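You operate a simulated robot arm through the tools that you are given. There is no shell and no other tool.

The job below is to be done with a simulated robot arm. You get a single attempt, and the scene is never put back.

TASK
Wind the red shuttle full in the winder.
Fine: clamp it and shut the guard, then switch on and start; leave it in the winder and the switch on.

The check looks at the end state, three seconds after you hand in, the way a careful person would. Anything else that was tipped, shoved, dropped, spilled or broken makes it a failure.

THE ROBOT
A 6-joint arm with a three-finger gripper, fixed in place. Base frame: the origin is on the floor under the middle of its stand, x ahead of it, y to its left, z up; the work surface is at about z = 0.86. Lengths are in m, angles in degrees, forces in N, time in s.
It reaches about 1.213 m from its shoulder. Its first joint turns from -166.0 to 166.0 degrees. Payload 4.89 kg.
The TCP is the grasp point between the finger pads, 0.03 m short of the fingertips. In the tool frame z runs along the fingers and y along their closing line. The gripper opens to 0.164 m; its body begins 0.125 m behind the TCP.
Orientation is told as [roll, pitch, yaw] about the base's x, y, z axes, in that order, counted from this pose: with the fingers straight down and closing along the base's y, the tool's x points along the base's -x, its y along +y and its z along -z.

THE INTERFACE
- The arm moves only by the tool step_arm. Its argument "targets" is a list of rows, each a list of 7 numbers: the shift along the base's x, y, z in units of 30 mm (1.0 is 30 mm), then the turn, a rotation vector about the base's x, y, z in units of 5 degrees (1.0 is 5 degrees), then the gripper command, from -1 (shut) to 1 (fully open), values between in proportion. In form: [[dx, dy, dz, wx, wy, wz, grip], ...]. A call has 1 to 20 rows; each row shifts and turns the commanded pose from where the row before left it. A call with a number of a shift or a turn outside -1 to 1 is refused whole. Rows are played at 5 a second. More than 0.05 m and 8.6 degrees between two rows, or a gripper value outside its range, and nothing of the call is played. Where a pose cannot be reached the arm comes as near as it can. A force on the tool above 40 N (or 10 N above the force at the start of the call, whichever is more), or a blocked arm, ends the call early, and 0.2 s more pass. The fingers move at their own pace (about 0.108 m/s each) and stop on an object; they squeeze with about 34 N. The grip force told is the motor's: it shows also when the fingers shut on nothing. Time passes only in rows, and 0.2 s behind the last, so rows that do not move let the fingers close. It gives the time, the measured TCP pose, the force on the tool (base axes), the opening and the grip force at its end, in the units of the frame above (readings bear some noise), with the torque about the TCP (base axes, N m) and any sound that the robot's microphone picked up, and new pictures: "pictures" is both (left out), scene, wrist or none.
- Cameras (640 x 400 px; columns grow to the right, rows downward): "scene" is fixed at [0.4001, -0.6494, 1.6222]; the picture's right is [1.00, -0.02, 0.00], its down [-0.01, -0.66, -0.75] and it looks along [0.01, 0.75, -0.66] (base axes); focal length 338 px, centre (320, 200). "wrist" rides on the gripper at [0.076, -0.002, -0.152] in the tool frame; the picture's right is [0.02, 1.00, 0.00], its down [-0.88, 0.02, -0.47] and it looks along [-0.47, 0.01, 0.88] (tool axes); focal length 247 px, centre (320, 200). There is no depth. A picture from a camera that has moved, and an enlarged one, comes with that camera's place and axes in the base frame and with its lens. The place of the scene camera against the robot may be out by one fixed shift of up to 0.012 m in any direction.
- slide_trunk(by): moves the trunk up (or, below 0, down) by that many m; the arm rides with it, the base frame stays. It gives what a move gives, with no picture.
- enlarge(camera, box): a new picture of the part [left, top, right, bottom] of that camera's present view, enlarged. The clock stands still meanwhile.
- finish_job(): hands the job in; it is judged then, once.

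Places have to be worked out from the pictures, the camera data and where the tool is seen. Open the gripper and draw the arm clear of the work before you hand the job in, unless the task says otherwise.

The tools are called after ">>>" as name(argument=value, ...) on one line, values as JSON. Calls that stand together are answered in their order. step_arm: Moves the arm, as the interface text tells. Its arguments: {"type":"object","properties":{"targets":{"type":"array"},"pictures":{"type":"string","enum":["both","scene","wrist","none"]}},"required":["targets"]} The other tools are called the same way: slide_trunk (by) moves the trunk up or down; enlarge (camera, box) takes an enlarged picture of a part of a camera's view; finish_job () hands the job in.

At the start:

```text
time_s: 0.0
tcp_pos: [0.5582, 0.2937, 1.2071]
orientation: [-0.1, 0.0, 0.0]
ft_force: [0.8, -1.1, 0.1]
wrist_torque: [0.0, 0.0, 0.01]
finger_gap: 0.1641
gripper_force: 0.1
trunk travel left (down, up): [-0.125, 0.265]
```

scene: 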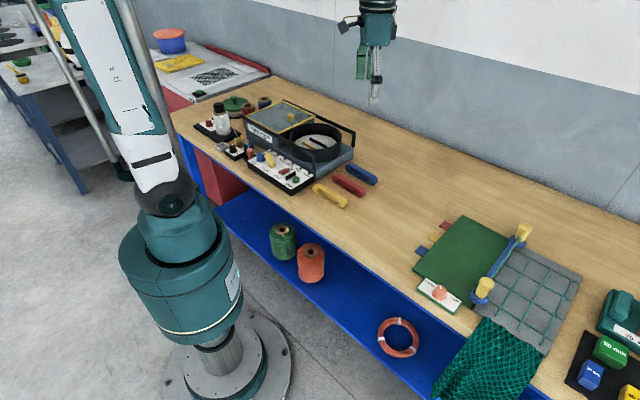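
wrist: 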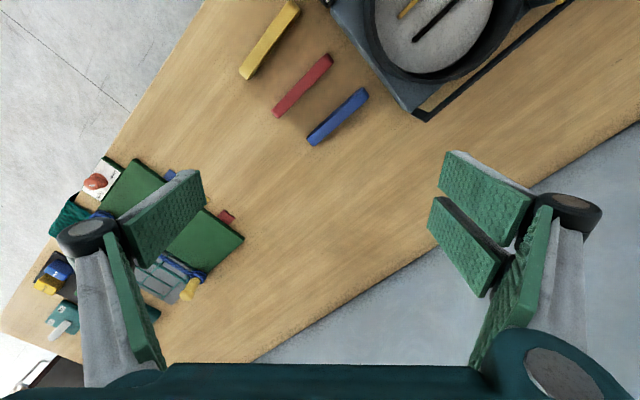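

The scene shows three shuttles (yellow, red, blue) beside a winder with a round bowl and a control panel in front. I'll enlarge both views to look at the details before moving.

>>> enlarge(camera="scene", box=[180, 80, 390, 220])

>>> enlarge(camera="scene", box=[240, 90, 360, 170])

>>> enlarge(camera="scene", box=[240, 140, 330, 200])

>>> enlarge(camera="wrist", box=[220, 0, 580, 160])

```text
2.86 times, centred on (285, 150) of scene
camera zoom: at [0.4001, -0.6494, 1.6222], right [1.0, -0.02, 0.0], down [-0.01, -0.66, -0.75], along [0.01, 0.75, -0.66], focal length 966 px, centre (420, 343)
```

zoom: 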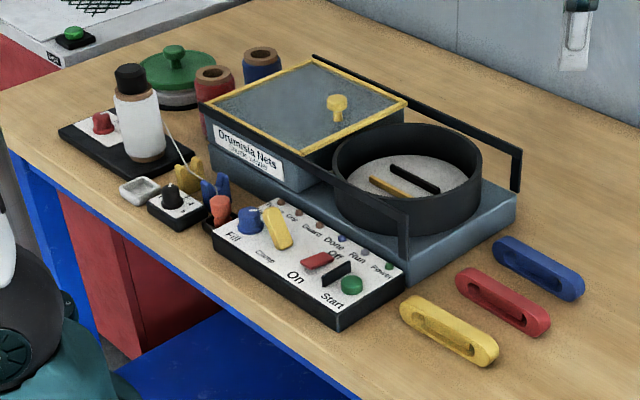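

```text
5.00 times, centred on (300, 130) of scene
camera zoom: at [0.4001, -0.6494, 1.6222], right [1.0, -0.02, 0.0], down [-0.01, -0.66, -0.75], along [0.01, 0.75, -0.66], focal length 1690 px, centre (420, 550)
```

zoom: 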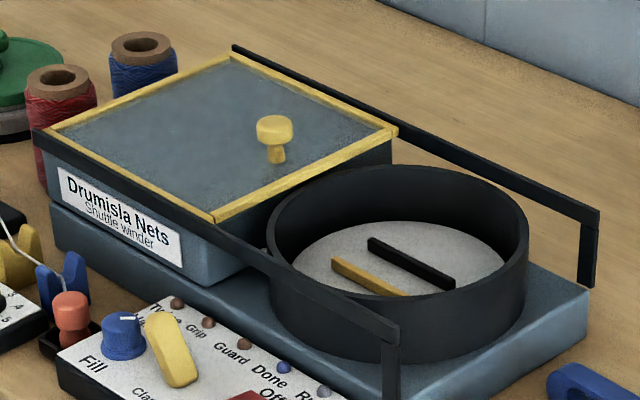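

```text
6.67 times, centred on (285, 170) of scene
camera zoom: at [0.4001, -0.6494, 1.6222], right [1.0, -0.02, 0.0], down [-0.01, -0.66, -0.75], along [0.01, 0.75, -0.66], focal length 2254 px, centre (553, 400)
```

zoom: 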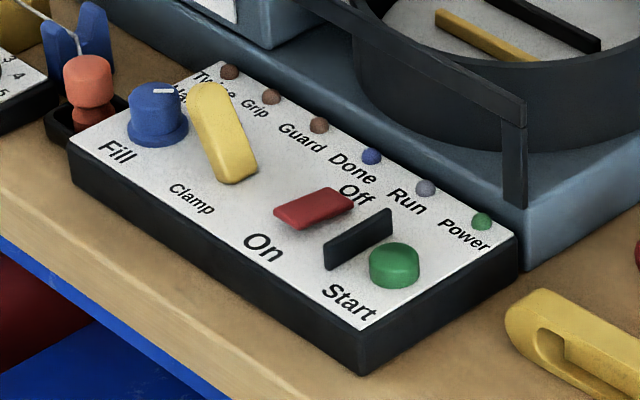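

```text
1.78 times, centred on (400, 80) of wrist
camera zoom: at [0.4819, 0.2921, 1.361], right [-0.02, 1.0, 0.0], down [0.88, 0.02, 0.47], along [0.47, 0.01, -0.88], focal length 439 px, centre (178, 413)
```

zoom: 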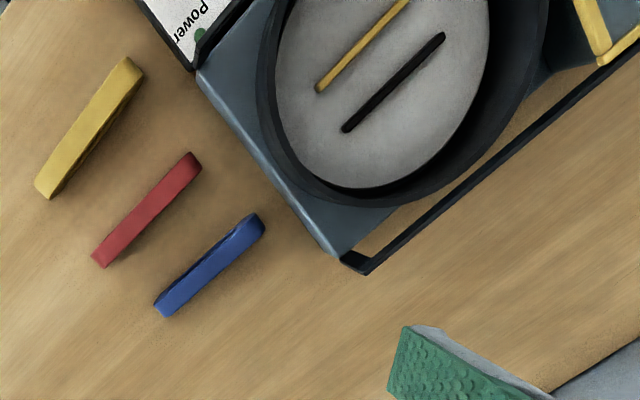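

The panel has a Fill knob, a Clamp lever, an On/Off rocker and a Start button, with lamps behind them. I'll zoom in more to read the labels and the current knob setting.

>>> enlarge(camera="scene", box=[245, 145, 285, 170])

>>> enlarge(camera="scene", box=[190, 90, 262, 165])

>>> enlarge(camera="scene", box=[275, 160, 319, 196])

>>> enlarge(camera="scene", box=[285, 120, 345, 160])

>>> enlarge(camera="scene", box=[310, 155, 385, 215])

```text
16.00 times, centred on (265, 158) of scene
camera zoom: at [0.4001, -0.6494, 1.6222], right [1.0, -0.02, 0.0], down [-0.01, -0.66, -0.75], along [0.01, 0.75, -0.66], focal length 5410 px, centre (1200, 880)
```

zoom: 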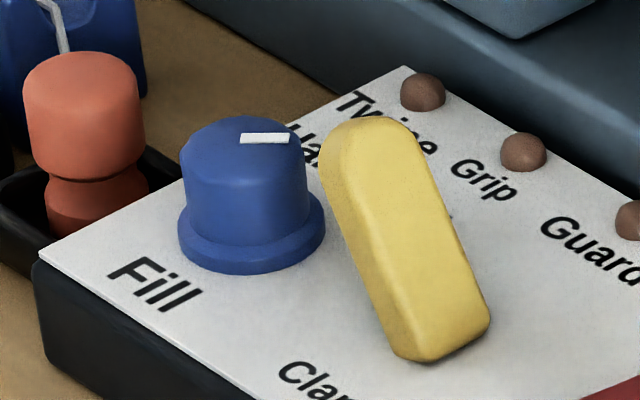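

```text
5.33 times, centred on (226, 128) of scene
camera zoom: at [0.4001, -0.6494, 1.6222], right [1.0, -0.02, 0.0], down [-0.01, -0.66, -0.75], along [0.01, 0.75, -0.66], focal length 1803 px, centre (821, 587)
```

zoom: 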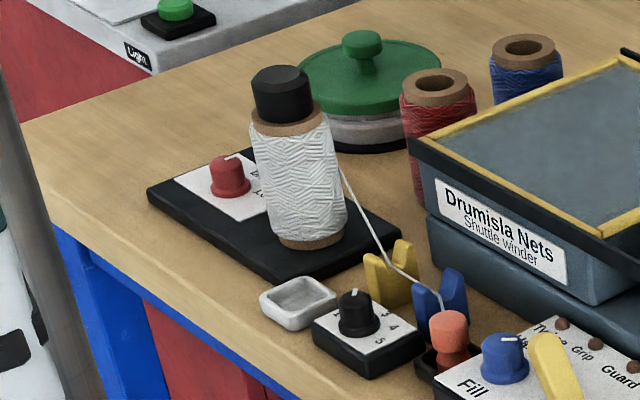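

```text
11.11 times, centred on (297, 178) of scene
camera zoom: at [0.4001, -0.6494, 1.6222], right [1.0, -0.02, 0.0], down [-0.01, -0.66, -0.75], along [0.01, 0.75, -0.66], focal length 3757 px, centre (576, 444)
```

zoom: 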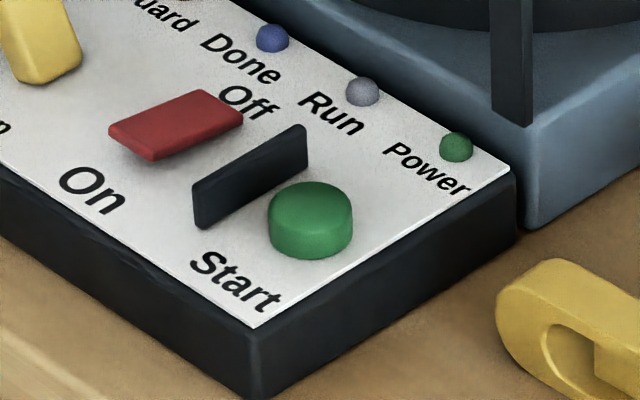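

```text
10.00 times, centred on (315, 140) of scene
camera zoom: at [0.4001, -0.6494, 1.6222], right [1.0, -0.02, 0.0], down [-0.01, -0.66, -0.75], along [0.01, 0.75, -0.66], focal length 3381 px, centre (370, 800)
```

zoom: 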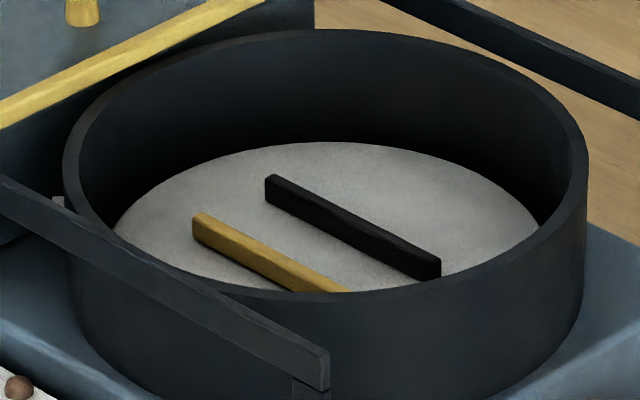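

```text
6.67 times, centred on (348, 185) of scene
camera zoom: at [0.4001, -0.6494, 1.6222], right [1.0, -0.02, 0.0], down [-0.01, -0.66, -0.75], along [0.01, 0.75, -0.66], focal length 2254 px, centre (137, 300)
```

zoom: 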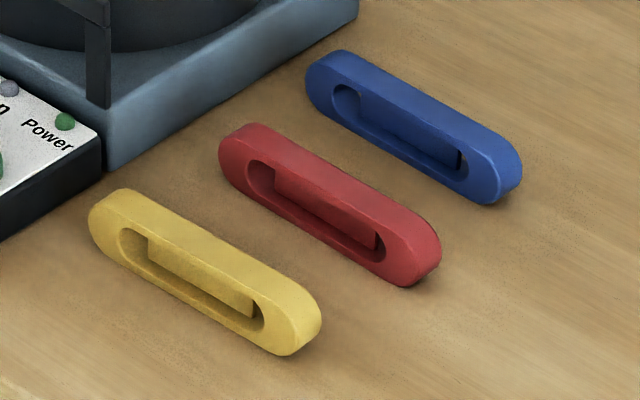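

The shuttles stand on edge at about 45° to the base axes, in line with the winder's jaws (yellow and black bars), and the lid with the yellow knob slides on rails over the bowl. I'll turn the tool about -47° and move the wrist camera over the panel to read the labels.

>>> step_arm(targets=[[-0.9, 0.38, -0.1, 0, 0, -0.94, 1], [-0.9, 0.38, -0.1, 0, 0, -0.94, 1], [-0.9, 0.38, -0.1, 0, 0, -0.94, 1], [-0.9, 0.38, -0.1, 0, 0, -0.94, 1], [-0.9, 0.38, -0.1, 0, 0, -0.94, 1], [-0.9, 0.38, -0.1, 0, 0, -0.94, 1], [-0.9, 0.38, -0.1, 0, 0, -0.94, 1], [-0.9, 0.38, -0.1, 0, 0, -0.94, 1], [-0.9, 0.38, -0.1, 0, 0, -0.94, 1], [-0.9, 0.38, -0.1, 0, 0, -0.94, 1]], pictures="both")

```text
time_s: 2.2
tcp_pos: [0.2871, 0.4076, 1.1764]
orientation: [0.1, 0.0, -47.1]
ft_force: [-0.3, -0.3, -0.2]
wrist_torque: [0.02, 0.07, 0.01]
finger_gap: 0.1641
gripper_force: 0.0
trunk travel left (down, up): [-0.125, 0.265]
camera wrist: at [0.2338, 0.4629, 1.3305], right [0.72, 0.7, 0.0], down [0.61, -0.63, 0.47], along [0.33, -0.34, -0.88], focal length 247 px, centre (320, 200)
```

scene: 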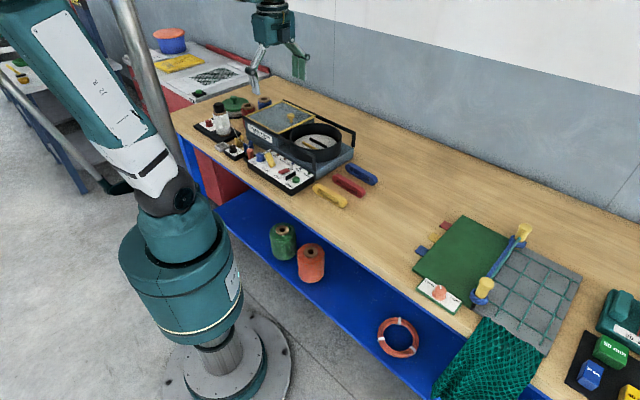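
wrist: 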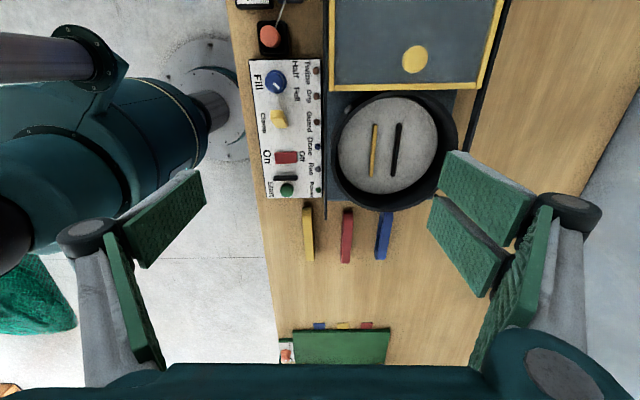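

The view is now lined up with the table and winder. I'll enlarge the panel and the bowl from the wrist camera.

>>> enlarge(camera="wrist", box=[235, 50, 345, 130])

>>> enlarge(camera="wrist", box=[235, 125, 345, 205])

>>> enlarge(camera="wrist", box=[310, 80, 480, 220])

>>> enlarge(camera="wrist", box=[220, 0, 340, 75])

>>> enlarge(camera="wrist", box=[290, 190, 420, 275])

```text
5.00 times, centred on (290, 90) of wrist
camera zoom: at [0.2338, 0.4629, 1.3305], right [0.72, 0.7, 0.0], down [0.61, -0.63, 0.47], along [0.33, -0.34, -0.88], focal length 1235 px, centre (470, 750)
```

zoom: 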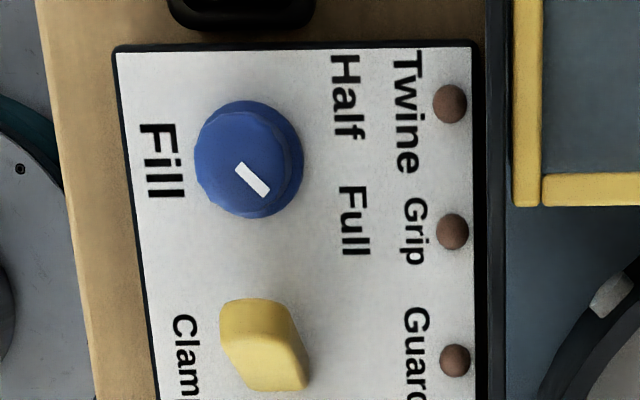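

```text
5.00 times, centred on (290, 165) of wrist
camera zoom: at [0.2338, 0.4629, 1.3305], right [0.72, 0.7, 0.0], down [0.61, -0.63, 0.47], along [0.33, -0.34, -0.88], focal length 1235 px, centre (470, 375)
```

zoom: 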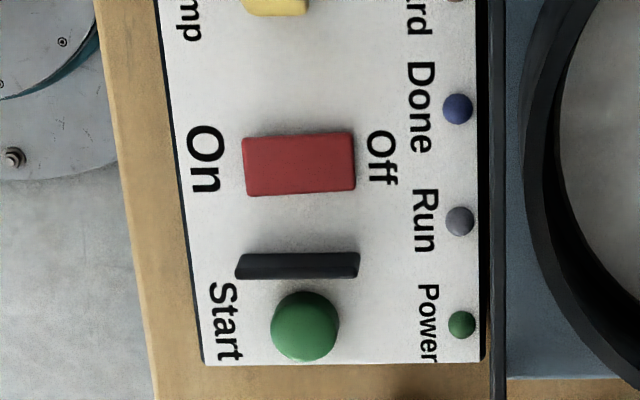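

```text
2.86 times, centred on (395, 150) of wrist
camera zoom: at [0.2338, 0.4629, 1.3305], right [0.72, 0.7, 0.0], down [0.61, -0.63, 0.47], along [0.33, -0.34, -0.88], focal length 706 px, centre (106, 343)
```

zoom: 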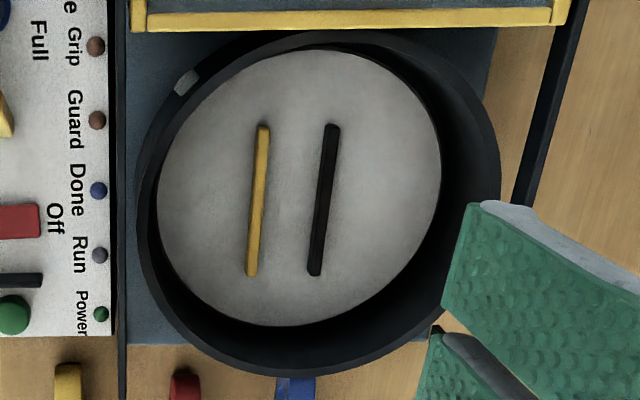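

```text
5.33 times, centred on (280, 38) of wrist
camera zoom: at [0.2338, 0.4629, 1.3305], right [0.72, 0.7, 0.0], down [0.61, -0.63, 0.47], along [0.33, -0.34, -0.88], focal length 1317 px, centre (533, 1067)
```

zoom: 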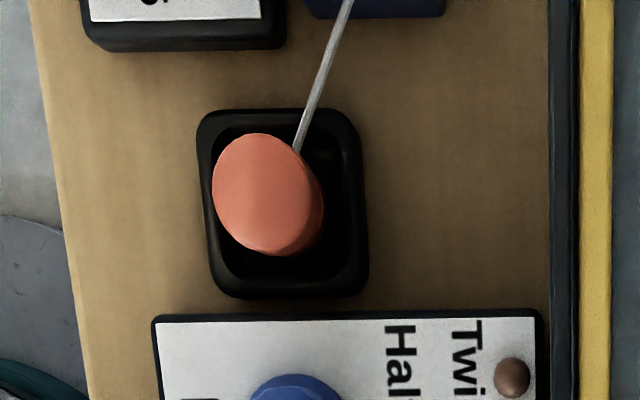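

```text
4.71 times, centred on (355, 232) of wrist
camera zoom: at [0.2338, 0.4629, 1.3305], right [0.72, 0.7, 0.0], down [0.61, -0.63, 0.47], along [0.33, -0.34, -0.88], focal length 1162 px, centre (155, 47)
```

zoom: 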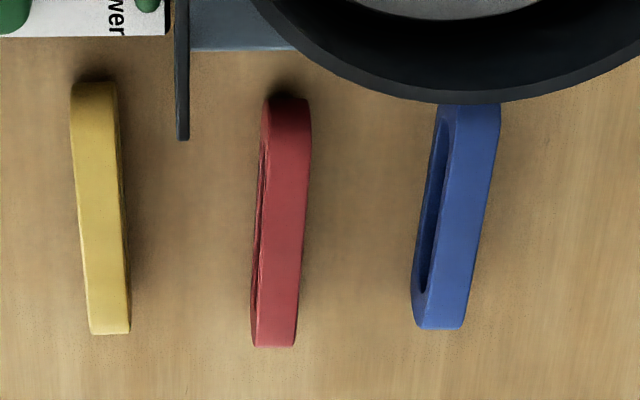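

The Fill pointer already points to "Full"; the clamp lever is a toggle leaning toward Fill, the rocker is set to Off, and all lamps are dark. I judge the red shuttle's centre to be near (0.507, 0.267), lying along -45°, so I'll go above it with the tool at yaw -45 and refine that.

>>> step_arm(targets=[[0.8, -0.52, 0, 0, 0, 0.1, 1], [0.8, -0.52, 0, 0, 0, 0.1, 1], [0.8, -0.52, 0, 0, 0, 0.1, 1], [0.8, -0.52, 0, 0, 0, 0.1, 1], [0.8, -0.52, 0, 0, 0, 0, 1], [0.8, -0.52, 0, 0, 0, 0, 1], [0.8, -0.52, 0, 0, 0, 0, 1], [0.8, -0.52, 0, 0, 0, 0, 1], [0.9, -0.54, 0, 0, 0, 0, 1], [0, 0, -1, 0, 0, 0, 1], [0, 0, -1, 0, 0, 0, 1], [0, 0, -1, 0, 0, 0, 1], [0, 0, -1, 0, 0, 0, 1]], pictures="both")

```text
time_s: 5.0
tcp_pos: [0.5085, 0.2649, 1.0577]
orientation: [0.0, 0.0, -45.0]
ft_force: [-0.3, -0.5, -0.5]
wrist_torque: [0.05, -0.1, 0.01]
finger_gap: 0.1639
gripper_force: 0.0
trunk travel left (down, up): [-0.125, 0.265]
camera wrist: at [0.4523, 0.3176, 1.211], right [0.69, 0.72, 0.0], down [0.64, -0.61, 0.47], along [0.34, -0.33, -0.88], focal length 247 px, centre (320, 200)
```

scene: 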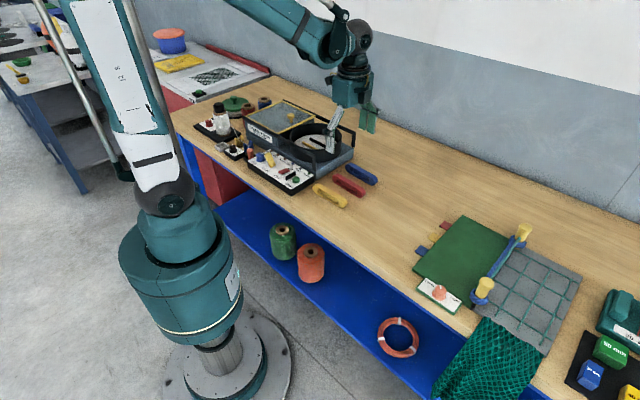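
wrist: 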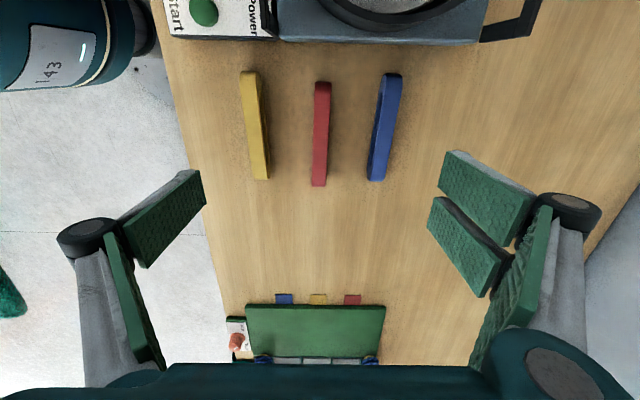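

The red shuttle is nearly centred under the tool, but its neighbours sit about 0.08 m away on either side, so the gripper must be partly closed before going down. I'll enlarge for an exact alignment.

>>> enlarge(camera="wrist", box=[230, 60, 420, 200])

>>> step_arm(targets=[[0, 0, 0, 0, 0, 0, -0.3], [0, 0, 0, 0, 0, 0, -0.3], [0, 0, 0, 0, 0, 0, -0.3], [0, 0, 0, 0, 0, 0, -0.3]], pictures="wrist")

```text
2.86 times, centred on (325, 130) of wrist
camera zoom: at [0.4523, 0.3176, 1.211], right [0.69, 0.72, 0.0], down [0.64, -0.61, 0.47], along [0.34, -0.33, -0.88], focal length 706 px, centre (306, 400)
```

zoom: 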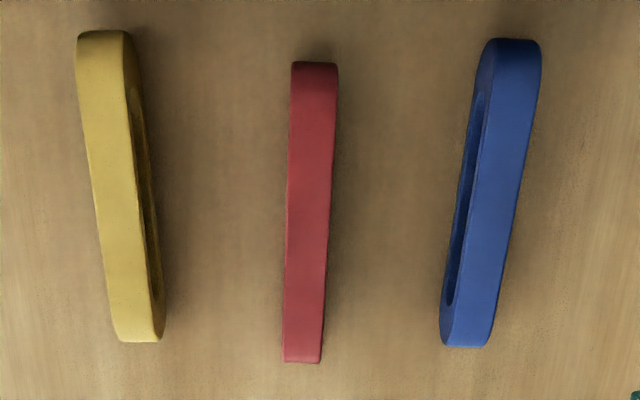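

```text
time_s: 6.0
tcp_pos: [0.5081, 0.2652, 1.0569]
orientation: [0.0, 0.0, -45.0]
ft_force: [0.3, -0.3, -0.4]
wrist_torque: [0.0, 0.01, -0.02]
finger_gap: 0.0572
gripper_force: 0.0
trunk travel left (down, up): [-0.125, 0.265]
camera wrist: at [0.4525, 0.3178, 1.2113], right [0.69, 0.72, 0.0], down [0.64, -0.61, 0.47], along [0.34, -0.33, -0.88], focal length 247 px, centre (320, 200)
```

wrist: 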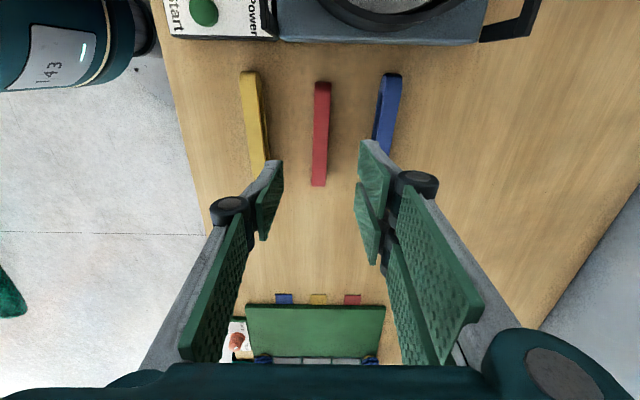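

The gripper is open 57 mm, which clears the neighbours. The shuttle's centre is about 5 mm further along its length than the TCP, so I'll correct that and go down to z≈0.935.

>>> step_arm(targets=[[0.13, -0.13, -1, 0, 0, 0, -0.3], [0, 0, -1, 0, 0, 0, -0.3], [0, 0, -1, 0, 0, 0, -0.3], [0, 0, -1, 0, 0, 0, -0.3]], pictures="both")

>>> enlarge(camera="scene", box=[300, 130, 400, 210])

```text
time_s: 7.0
tcp_pos: [0.51, 0.2637, 0.937]
orientation: [0.0, 0.0, -45.0]
ft_force: [-0.4, 0.5, 0.4]
wrist_torque: [0.08, -0.16, 0.04]
finger_gap: 0.0574
gripper_force: 0.0
trunk travel left (down, up): [-0.125, 0.265]
camera wrist: at [0.4547, 0.3166, 1.0908], right [0.69, 0.72, 0.0], down [0.64, -0.61, 0.47], along [0.34, -0.33, -0.88], focal length 247 px, centre (320, 200)
```

scene: 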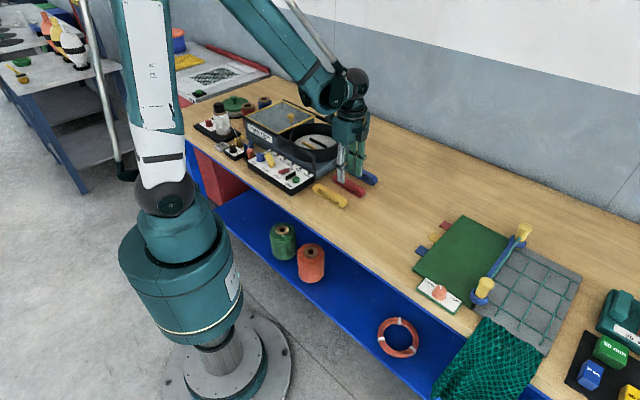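
wrist: 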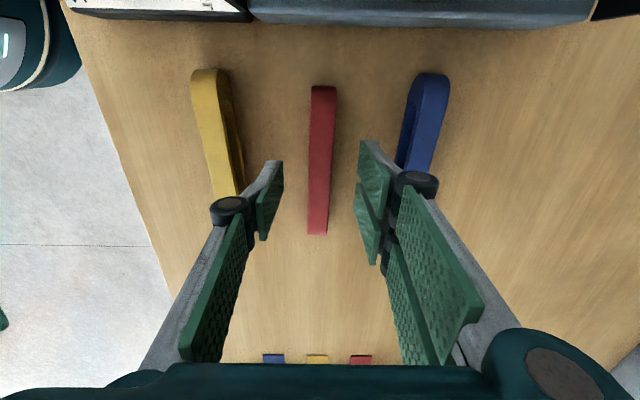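

```text
5.00 times, centred on (350, 170) of scene
camera zoom: at [0.4001, -0.6494, 1.6222], right [1.0, -0.02, 0.0], down [-0.01, -0.66, -0.75], along [0.01, 0.75, -0.66], focal length 1690 px, centre (170, 350)
```

zoom: 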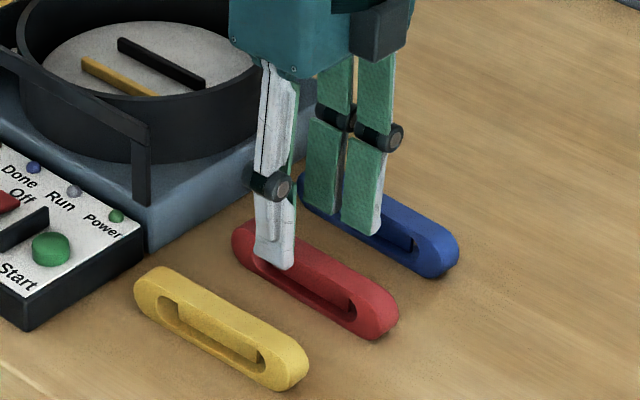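

The fingers straddle the red shuttle and clear the yellow and blue ones. I'll lower to z≈0.905 so only its upper half is gripped, then close.

>>> step_arm(targets=[[0, 0, -0.6, 0, 0, 0, -0.3], [0, 0, -0.47, 0, 0, 0, -0.3], [0, 0, 0, 0, 0, 0, -0.6], [0, 0, 0, 0, 0, 0, -0.8], [0, 0, 0, 0, 0, 0, -1], [0, 0, 0, 0, 0, 0, -1], [0, 0, 0, 0, 0, 0, -1]], pictures="both")

>>> enlarge(camera="scene", box=[300, 130, 400, 210])

```text
time_s: 8.6
tcp_pos: [0.5114, 0.2619, 0.9058]
orientation: [0.0, 0.0, -45.0]
ft_force: [0.5, -0.2, 0.2]
wrist_torque: [0.0, -0.02, 0.01]
finger_gap: 0.0189
gripper_force: 34.2
trunk travel left (down, up): [-0.125, 0.265]
camera wrist: at [0.4555, 0.3168, 1.0584], right [0.69, 0.72, 0.0], down [0.64, -0.61, 0.47], along [0.34, -0.33, -0.88], focal length 247 px, centre (320, 200)
```

scene: 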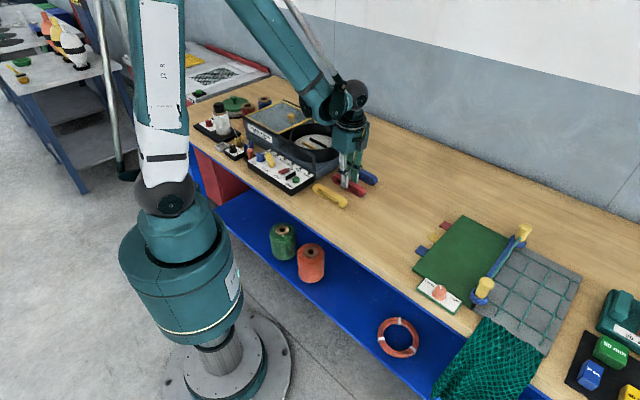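
wrist: 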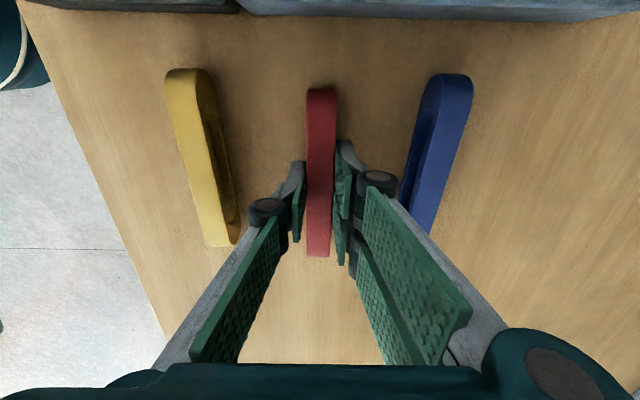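

```text
5.00 times, centred on (350, 170) of scene
camera zoom: at [0.4001, -0.6494, 1.6222], right [1.0, -0.02, 0.0], down [-0.01, -0.66, -0.75], along [0.01, 0.75, -0.66], focal length 1690 px, centre (170, 350)
```

zoom: 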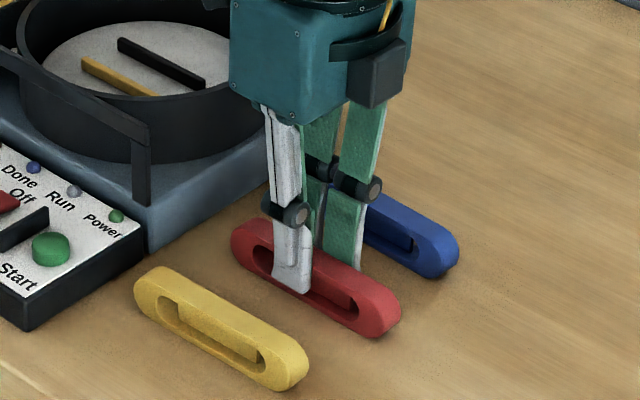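

The grip is firm at 18.9 mm (34 N), with the shuttle's bottom about 46 mm below the TCP. I'll lift straight up to z≈1.12 and move to just short of the bowl, so the wrist camera can look down on the jaws.

>>> step_arm(targets=[[0, 0, 0.4, 0, 0, 0, -1], [0, 0, 0.8, 0, 0, 0, -1], [0, 0, 1, 0, 0, 0, -1], [0, 0, 1, 0, 0, 0, -1], [0, 0, 1, 0, 0, 0, -1], [0, 0, 1, 0, 0, 0, -1], [0, 0, 1, 0, 0, 0, -1], [0, 0, 1, 0, 0, 0, -1], [-0.42, 1, 0, 0, 0, 0, -1], [-0.42, 1, 0, 0, 0, 0, -1], [-0.42, 1, 0, 0, 0, 0, -1], [-0.42, 1, 0, 0, 0, 0, -1]], pictures="both")

>>> enlarge(camera="wrist", box=[200, 0, 440, 150])

```text
time_s: 11.2
tcp_pos: [0.4608, 0.3817, 1.1207]
orientation: [0.1, 0.0, -45.0]
ft_force: [0.8, -0.3, 0.3]
wrist_torque: [0.18, 0.05, -0.01]
finger_gap: 0.0193
gripper_force: 34.1
trunk travel left (down, up): [-0.125, 0.265]
camera wrist: at [0.405, 0.4353, 1.2753], right [0.69, 0.72, 0.0], down [0.64, -0.61, 0.47], along [0.34, -0.33, -0.88], focal length 247 px, centre (320, 200)
```

scene: 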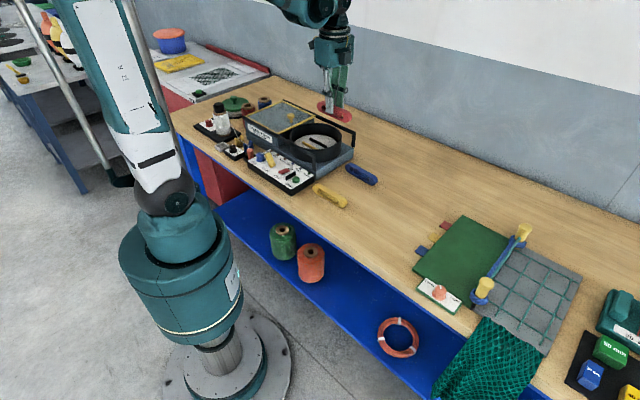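
wrist: 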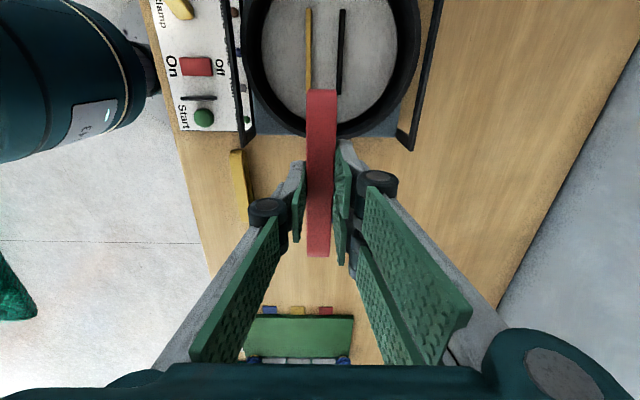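

```text
2.67 times, centred on (320, 75) of wrist
camera zoom: at [0.405, 0.4353, 1.2753], right [0.69, 0.72, 0.0], down [0.64, -0.61, 0.47], along [0.34, -0.33, -0.88], focal length 659 px, centre (320, 533)
```

zoom: 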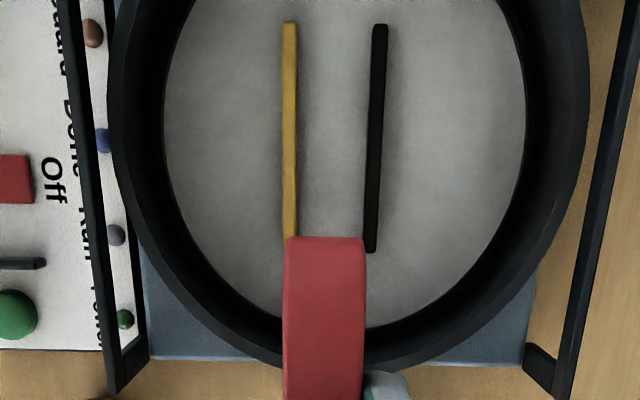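

From almost straight above, the jaws' midpoint is about 91 mm back along the table and 3 mm toward the wall from the TCP, so near (0.399, 0.448). I'll move there at a safe height and check from both cameras.

>>> step_arm(targets=[[-0.69, 0.737, 0, 0, 0, 0, -1], [-0.69, 0.737, 0, 0, 0, 0, -1], [-0.69, 0.737, 0, 0, 0, 0, -1], [0, 0, -0.5, 0, 0, 0, -1], [0, 0, -0.5, 0, 0, 0, -1]], pictures="both")

>>> enlarge(camera="wrist", box=[220, 60, 420, 260])

>>> enlarge(camera="scene", box=[270, 80, 370, 170])

```text
time_s: 12.4
tcp_pos: [0.4003, 0.45, 1.0916]
orientation: [0.0, 0.0, -45.0]
ft_force: [-0.7, -1.2, -0.3]
wrist_torque: [0.04, -0.07, 0.01]
finger_gap: 0.0192
gripper_force: 34.3
trunk travel left (down, up): [-0.125, 0.265]
camera wrist: at [0.345, 0.5026, 1.2464], right [0.69, 0.72, 0.0], down [0.64, -0.61, 0.47], along [0.34, -0.33, -0.88], focal length 247 px, centre (320, 200)
```

scene: 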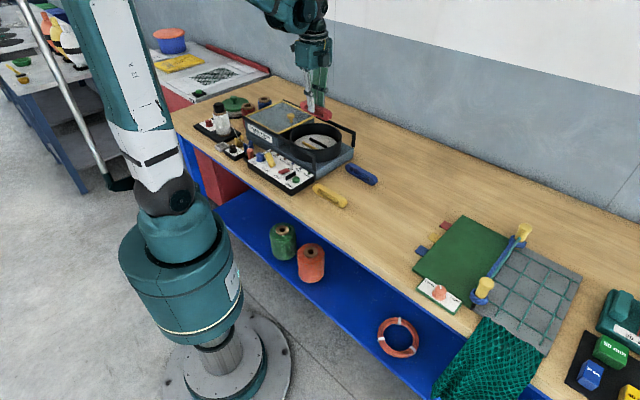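
wrist: 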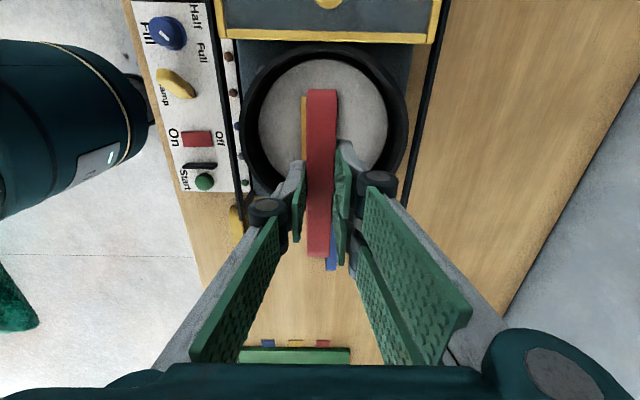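

```text
2.00 times, centred on (320, 160) of wrist
camera zoom: at [0.345, 0.5026, 1.2464], right [0.69, 0.72, 0.0], down [0.64, -0.61, 0.47], along [0.34, -0.33, -0.88], focal length 494 px, centre (320, 280)
```

zoom: 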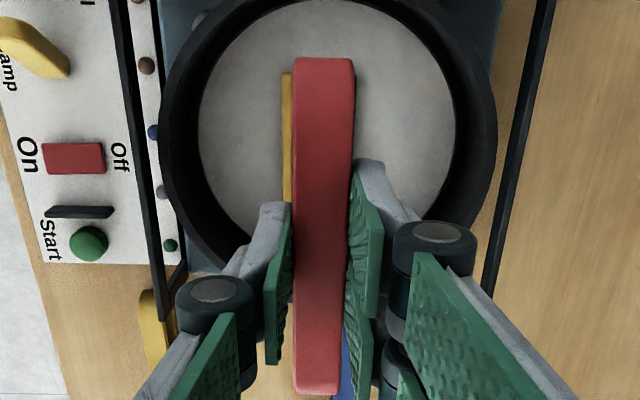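

```text
4.44 times, centred on (320, 125) of scene
camera zoom: at [0.4001, -0.6494, 1.6222], right [1.0, -0.02, 0.0], down [-0.01, -0.66, -0.75], along [0.01, 0.75, -0.66], focal length 1503 px, centre (320, 533)
```

zoom: 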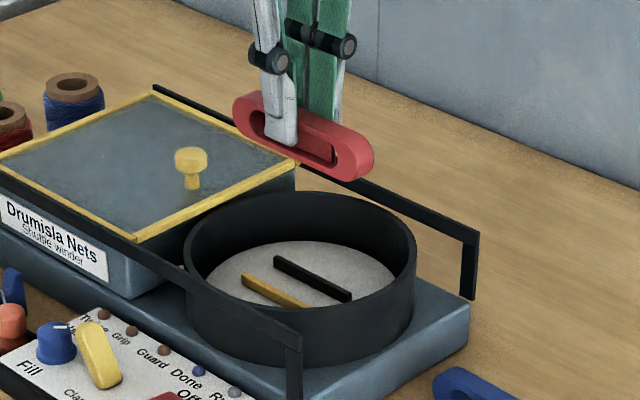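

The yellow jaw shows at -21 mm from the TCP line, so the gap's centre is about 2 mm toward the operator and 3 mm back. I'll correct for that and lower into the bowl to z≈1.01, with the shuttle bottom still above the jaws.

>>> step_arm(targets=[[-0.118, 0.024, 0, 0, 0, 0, -1], [0, 0, -0.7, 0, 0, 0, -1], [0, 0, -0.7, 0, 0, 0, -1], [0, 0, -0.7, 0, 0, 0, -1], [0, 0, -0.6, 0, 0, 0, -1]], pictures="both")

>>> enlarge(camera="wrist", box=[220, 60, 420, 260])

>>> enlarge(camera="scene", box=[270, 90, 360, 160])

```text
time_s: 13.6
tcp_pos: [0.3955, 0.449, 1.0105]
orientation: [0.0, 0.0, -45.0]
ft_force: [-0.4, -0.3, 0.0]
wrist_torque: [0.05, 0.0, -0.01]
finger_gap: 0.0193
gripper_force: 34.3
trunk travel left (down, up): [-0.125, 0.265]
camera wrist: at [0.34, 0.5024, 1.1639], right [0.69, 0.72, 0.0], down [0.64, -0.61, 0.47], along [0.34, -0.33, -0.88], focal length 247 px, centre (320, 200)
```

scene: 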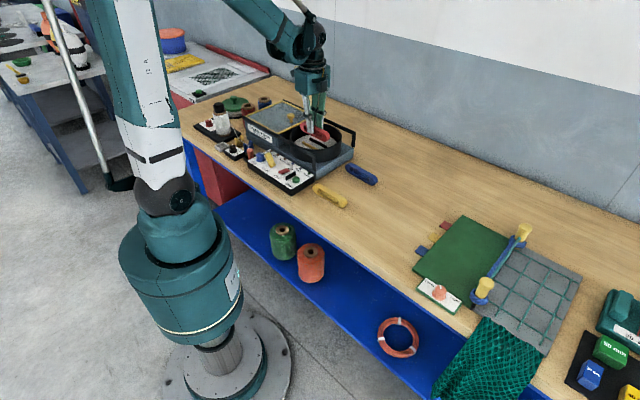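
wrist: 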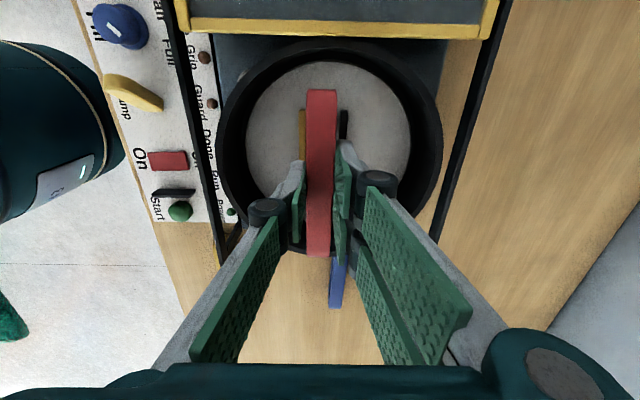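

```text
2.00 times, centred on (320, 160) of wrist
camera zoom: at [0.34, 0.5024, 1.1639], right [0.69, 0.72, 0.0], down [0.64, -0.61, 0.47], along [0.34, -0.33, -0.88], focal length 494 px, centre (320, 280)
```

zoom: 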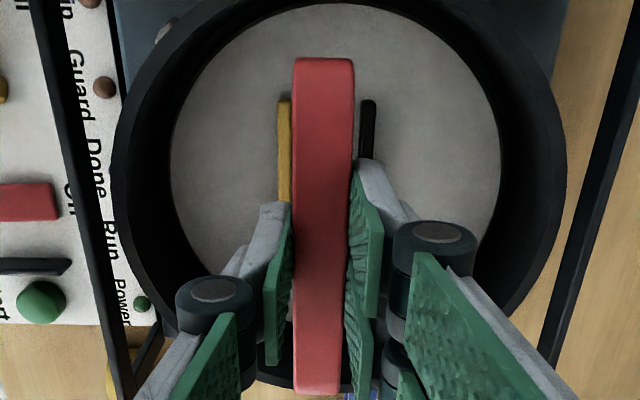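

```text
5.71 times, centred on (315, 125) of scene
camera zoom: at [0.4001, -0.6494, 1.6222], right [1.0, -0.02, 0.0], down [-0.01, -0.66, -0.75], along [0.01, 0.75, -0.66], focal length 1932 px, centre (349, 629)
```

zoom: 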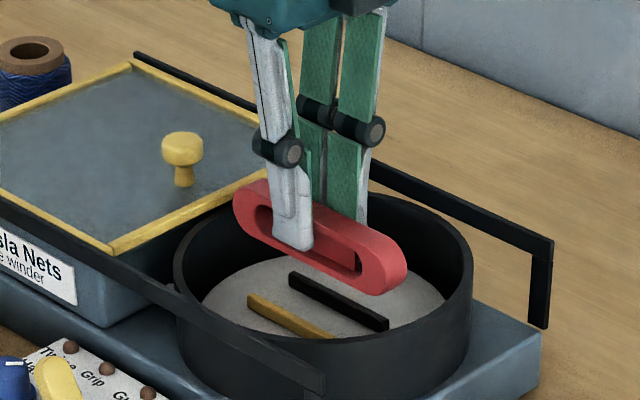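

Both jaws are visible: the gap's centre is within 2 mm of the shuttle, leaving about 6 mm clearance each side. I'll make the tiny correction and lower in small steps, letting contact with the disc stop me.

>>> step_arm(targets=[[0, 0.087, 0, 0, 0, 0, -1], [0, 0, -0.4, 0, 0, 0, -1], [0, 0, -0.3, 0, 0, 0, -1], [0, 0, -0.2, 0, 0, 0, -1], [0, 0, -0.15, 0, 0, 0, -1], [0, 0, -0.1, 0, 0, 0, -1], [0, 0, -0.1, 0, 0, 0, -1]], pictures="both")

>>> enlarge(camera="wrist", box=[220, 60, 420, 260])

>>> enlarge(camera="scene", box=[280, 100, 350, 160])

```text
time_s: 15.2
tcp_pos: [0.3951, 0.4519, 0.9722]
orientation: [0.0, 0.0, -45.0]
ft_force: [0.3, -0.5, -0.7]
wrist_torque: [0.01, 0.0, -0.04]
finger_gap: 0.0191
gripper_force: 33.9
trunk travel left (down, up): [-0.125, 0.265]
camera wrist: at [0.3398, 0.5046, 1.1263], right [0.69, 0.72, 0.0], down [0.64, -0.61, 0.47], along [0.34, -0.33, -0.88], focal length 247 px, centre (320, 200)
```

scene: 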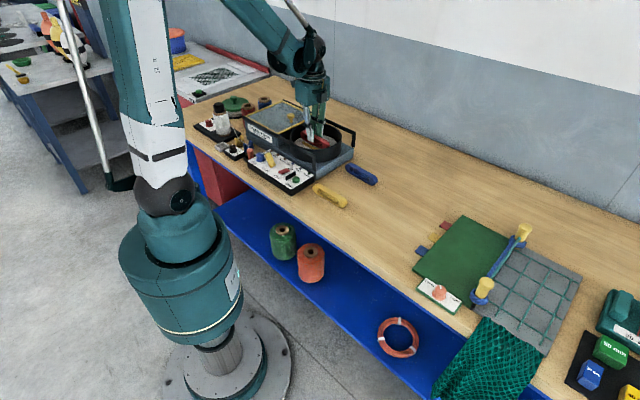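
wrist: 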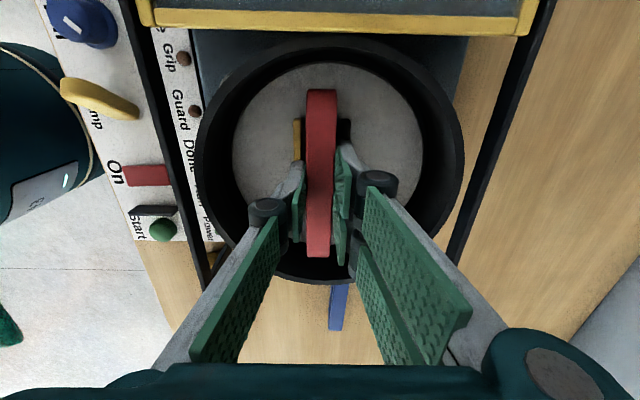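

```text
2.00 times, centred on (320, 160) of wrist
camera zoom: at [0.3398, 0.5046, 1.1263], right [0.69, 0.72, 0.0], down [0.64, -0.61, 0.47], along [0.34, -0.33, -0.88], focal length 494 px, centre (320, 280)
```

zoom: 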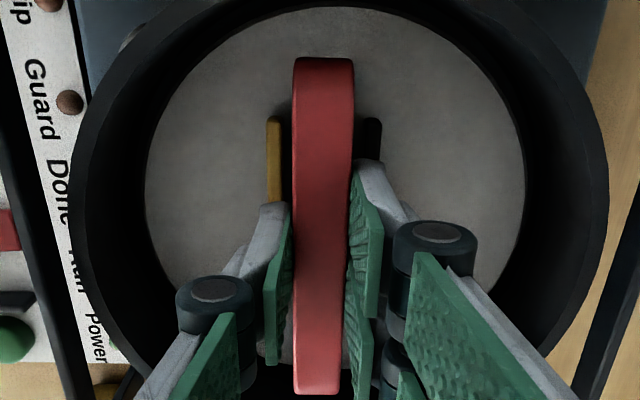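

```text
6.67 times, centred on (315, 130) of scene
camera zoom: at [0.4001, -0.6494, 1.6222], right [1.0, -0.02, 0.0], down [-0.01, -0.66, -0.75], along [0.01, 0.75, -0.66], focal length 2254 px, centre (353, 667)
```

zoom: 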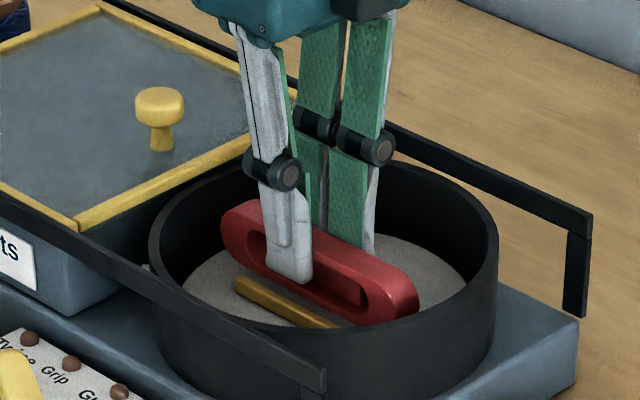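

There is no contact yet at z=0.972 and the shuttle is centred between the jaws. I'll keep lowering in 3 mm steps until force shows.

>>> step_arm(targets=[[0, 0, -0.1, 0, 0, 0, -1], [0, 0, -0.1, 0, 0, 0, -1], [0, 0, -0.1, 0, 0, 0, -1], [0, 0, -0.1, 0, 0, 0, -1]], pictures="none")

>>> enlarge(camera="scene", box=[280, 100, 350, 160])

>>> enlarge(camera="wrist", box=[220, 60, 420, 260])

```text
time_s: 16.2
tcp_pos: [0.3944, 0.4524, 0.9615]
orientation: [0.0, 0.0, -45.1]
ft_force: [3.4, 0.6, 17.3]
wrist_torque: [0.13, -0.03, 0.03]
finger_gap: 0.0189
gripper_force: 34.0
trunk travel left (down, up): [-0.125, 0.265]
```

```text
6.67 times, centred on (315, 130) of scene
camera zoom: at [0.4001, -0.6494, 1.6222], right [1.0, -0.02, 0.0], down [-0.01, -0.66, -0.75], along [0.01, 0.75, -0.66], focal length 2254 px, centre (353, 667)
```

zoom: 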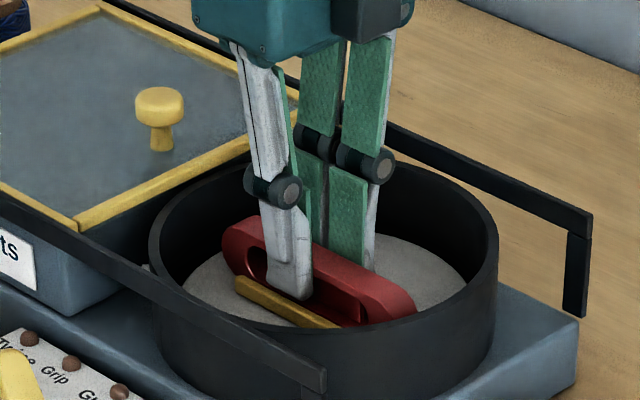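

```text
2.00 times, centred on (320, 160) of wrist
camera zoom: at [0.3398, 0.5055, 1.1151], right [0.69, 0.72, 0.0], down [0.64, -0.61, 0.47], along [0.34, -0.33, -0.88], focal length 494 px, centre (320, 280)
```

zoom: 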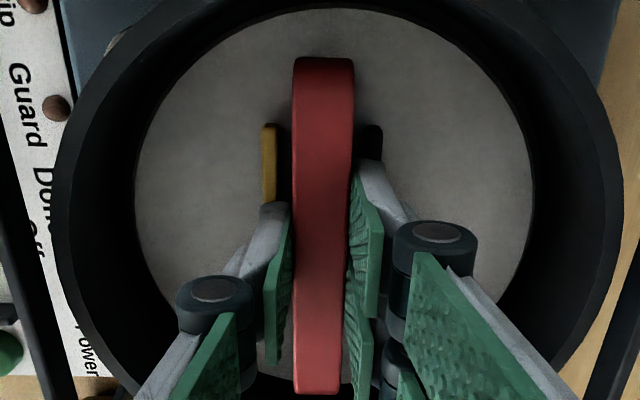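

Contact came at z≈0.9615 with 17 N up, which matches the shuttle's bottom resting on the disc at about 0.916, and the fingertips are still about 7 mm above the jaws. I'll ease up 1 mm, open gently and rise straight up.

>>> step_arm(targets=[[0, 0, 0.05, 0, 0, 0, -1], [0, 0, 0, 0, 0, 0, -0.7], [0, 0, 0, 0, 0, 0, -0.5], [0, 0, 0, 0, 0, 0, -0.35], [0, 0, 0, 0, 0, 0, -0.35], [0, 0, 0, 0, 0, 0, -0.35]], pictures="none")

>>> enlarge(camera="scene", box=[280, 100, 350, 160])

>>> enlarge(camera="wrist", box=[220, 60, 420, 260])

```text
time_s: 17.6
tcp_pos: [0.3957, 0.4524, 0.9632]
orientation: [0.0, 0.0, -45.0]
ft_force: [-0.4, 0.5, -0.3]
wrist_torque: [0.0, 0.0, -0.06]
finger_gap: 0.0532
gripper_force: 0.1
trunk travel left (down, up): [-0.125, 0.265]
```

```text
6.67 times, centred on (315, 130) of scene
camera zoom: at [0.4001, -0.6494, 1.6222], right [1.0, -0.02, 0.0], down [-0.01, -0.66, -0.75], along [0.01, 0.75, -0.66], focal length 2254 px, centre (353, 667)
```

zoom: 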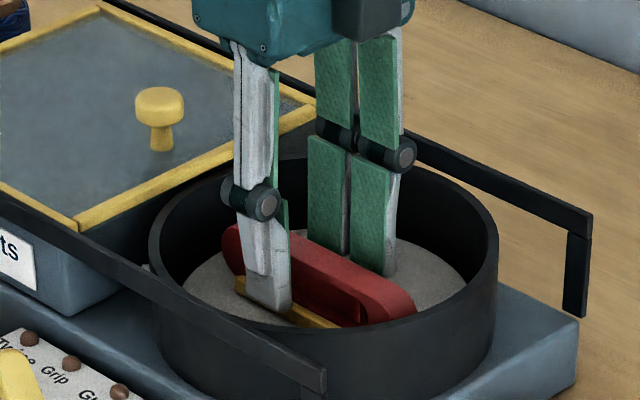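

```text
2.00 times, centred on (320, 160) of wrist
camera zoom: at [0.3401, 0.5052, 1.1159], right [0.69, 0.72, 0.0], down [0.64, -0.61, 0.47], along [0.34, -0.33, -0.88], focal length 494 px, centre (320, 280)
```

zoom: 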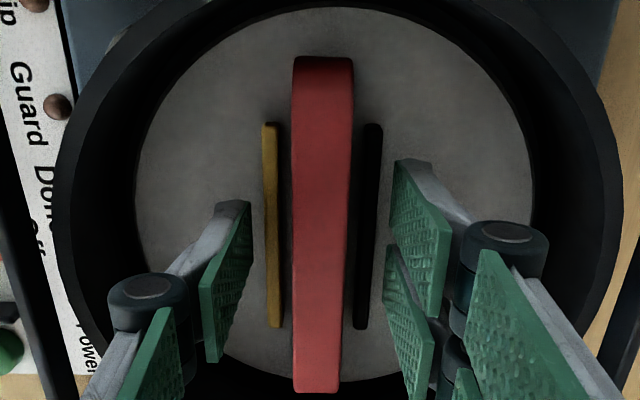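

The shuttle stands upright and centred between the jaws. I'll lift straight out and then look at the clamp lever.

>>> step_arm(targets=[[0, 0, 0.4, 0, 0, 0, -0.35], [0, 0, 0.8, 0, 0, 0, -0.35], [0, 0, 1, 0, 0, 0, -0.35], [0, 0, 1, 0, 0, 0, -0.35], [0, 0, 1, 0, 0, 0, -0.35], [0, 0, 1, 0, 0, 0, -0.35], [0, 0, 1, 0, 0, 0, -0.35]], pictures="both")

>>> enlarge(camera="scene", box=[240, 100, 350, 200])

>>> enlarge(camera="wrist", box=[130, 0, 450, 200])

```text
time_s: 19.2
tcp_pos: [0.3945, 0.4522, 1.1493]
orientation: [-0.1, 0.0, -44.9]
ft_force: [1.0, 1.5, 0.0]
wrist_torque: [-0.11, 0.07, 0.03]
finger_gap: 0.0532
gripper_force: 0.1
trunk travel left (down, up): [-0.125, 0.265]
camera wrist: at [0.3404, 0.5057, 1.3025], right [0.69, 0.72, 0.0], down [0.64, -0.61, 0.47], along [0.34, -0.33, -0.88], focal length 247 px, centre (320, 200)
```

scene: 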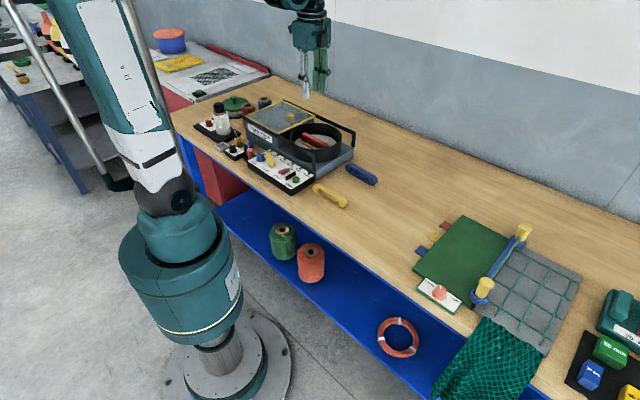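
wrist: 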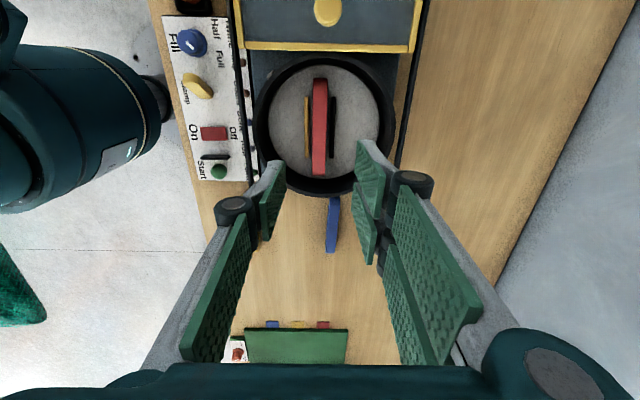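

```text
4.00 times, centred on (295, 150) of scene
camera zoom: at [0.4001, -0.6494, 1.6222], right [1.0, -0.02, 0.0], down [-0.01, -0.66, -0.75], along [0.01, 0.75, -0.66], focal length 1352 px, centre (420, 400)
```

zoom: 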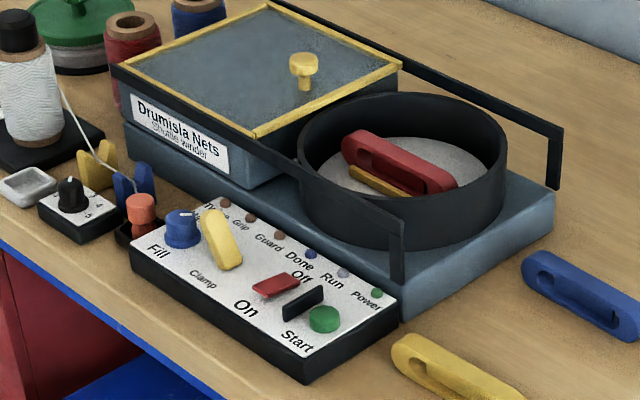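

```text
2.00 times, centred on (290, 100) of wrist
camera zoom: at [0.3404, 0.5057, 1.3025], right [0.69, 0.72, 0.0], down [0.64, -0.61, 0.47], along [0.34, -0.33, -0.88], focal length 494 px, centre (380, 400)
```

zoom: 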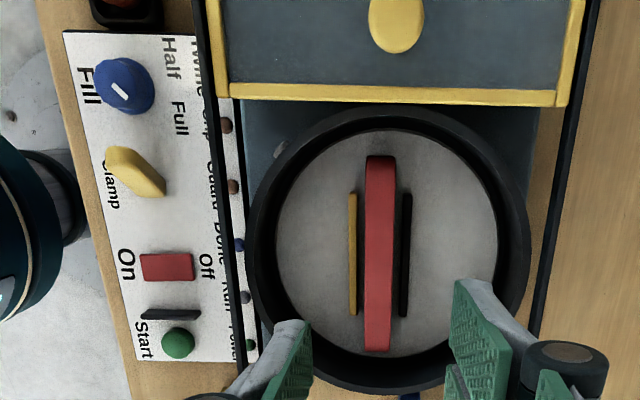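

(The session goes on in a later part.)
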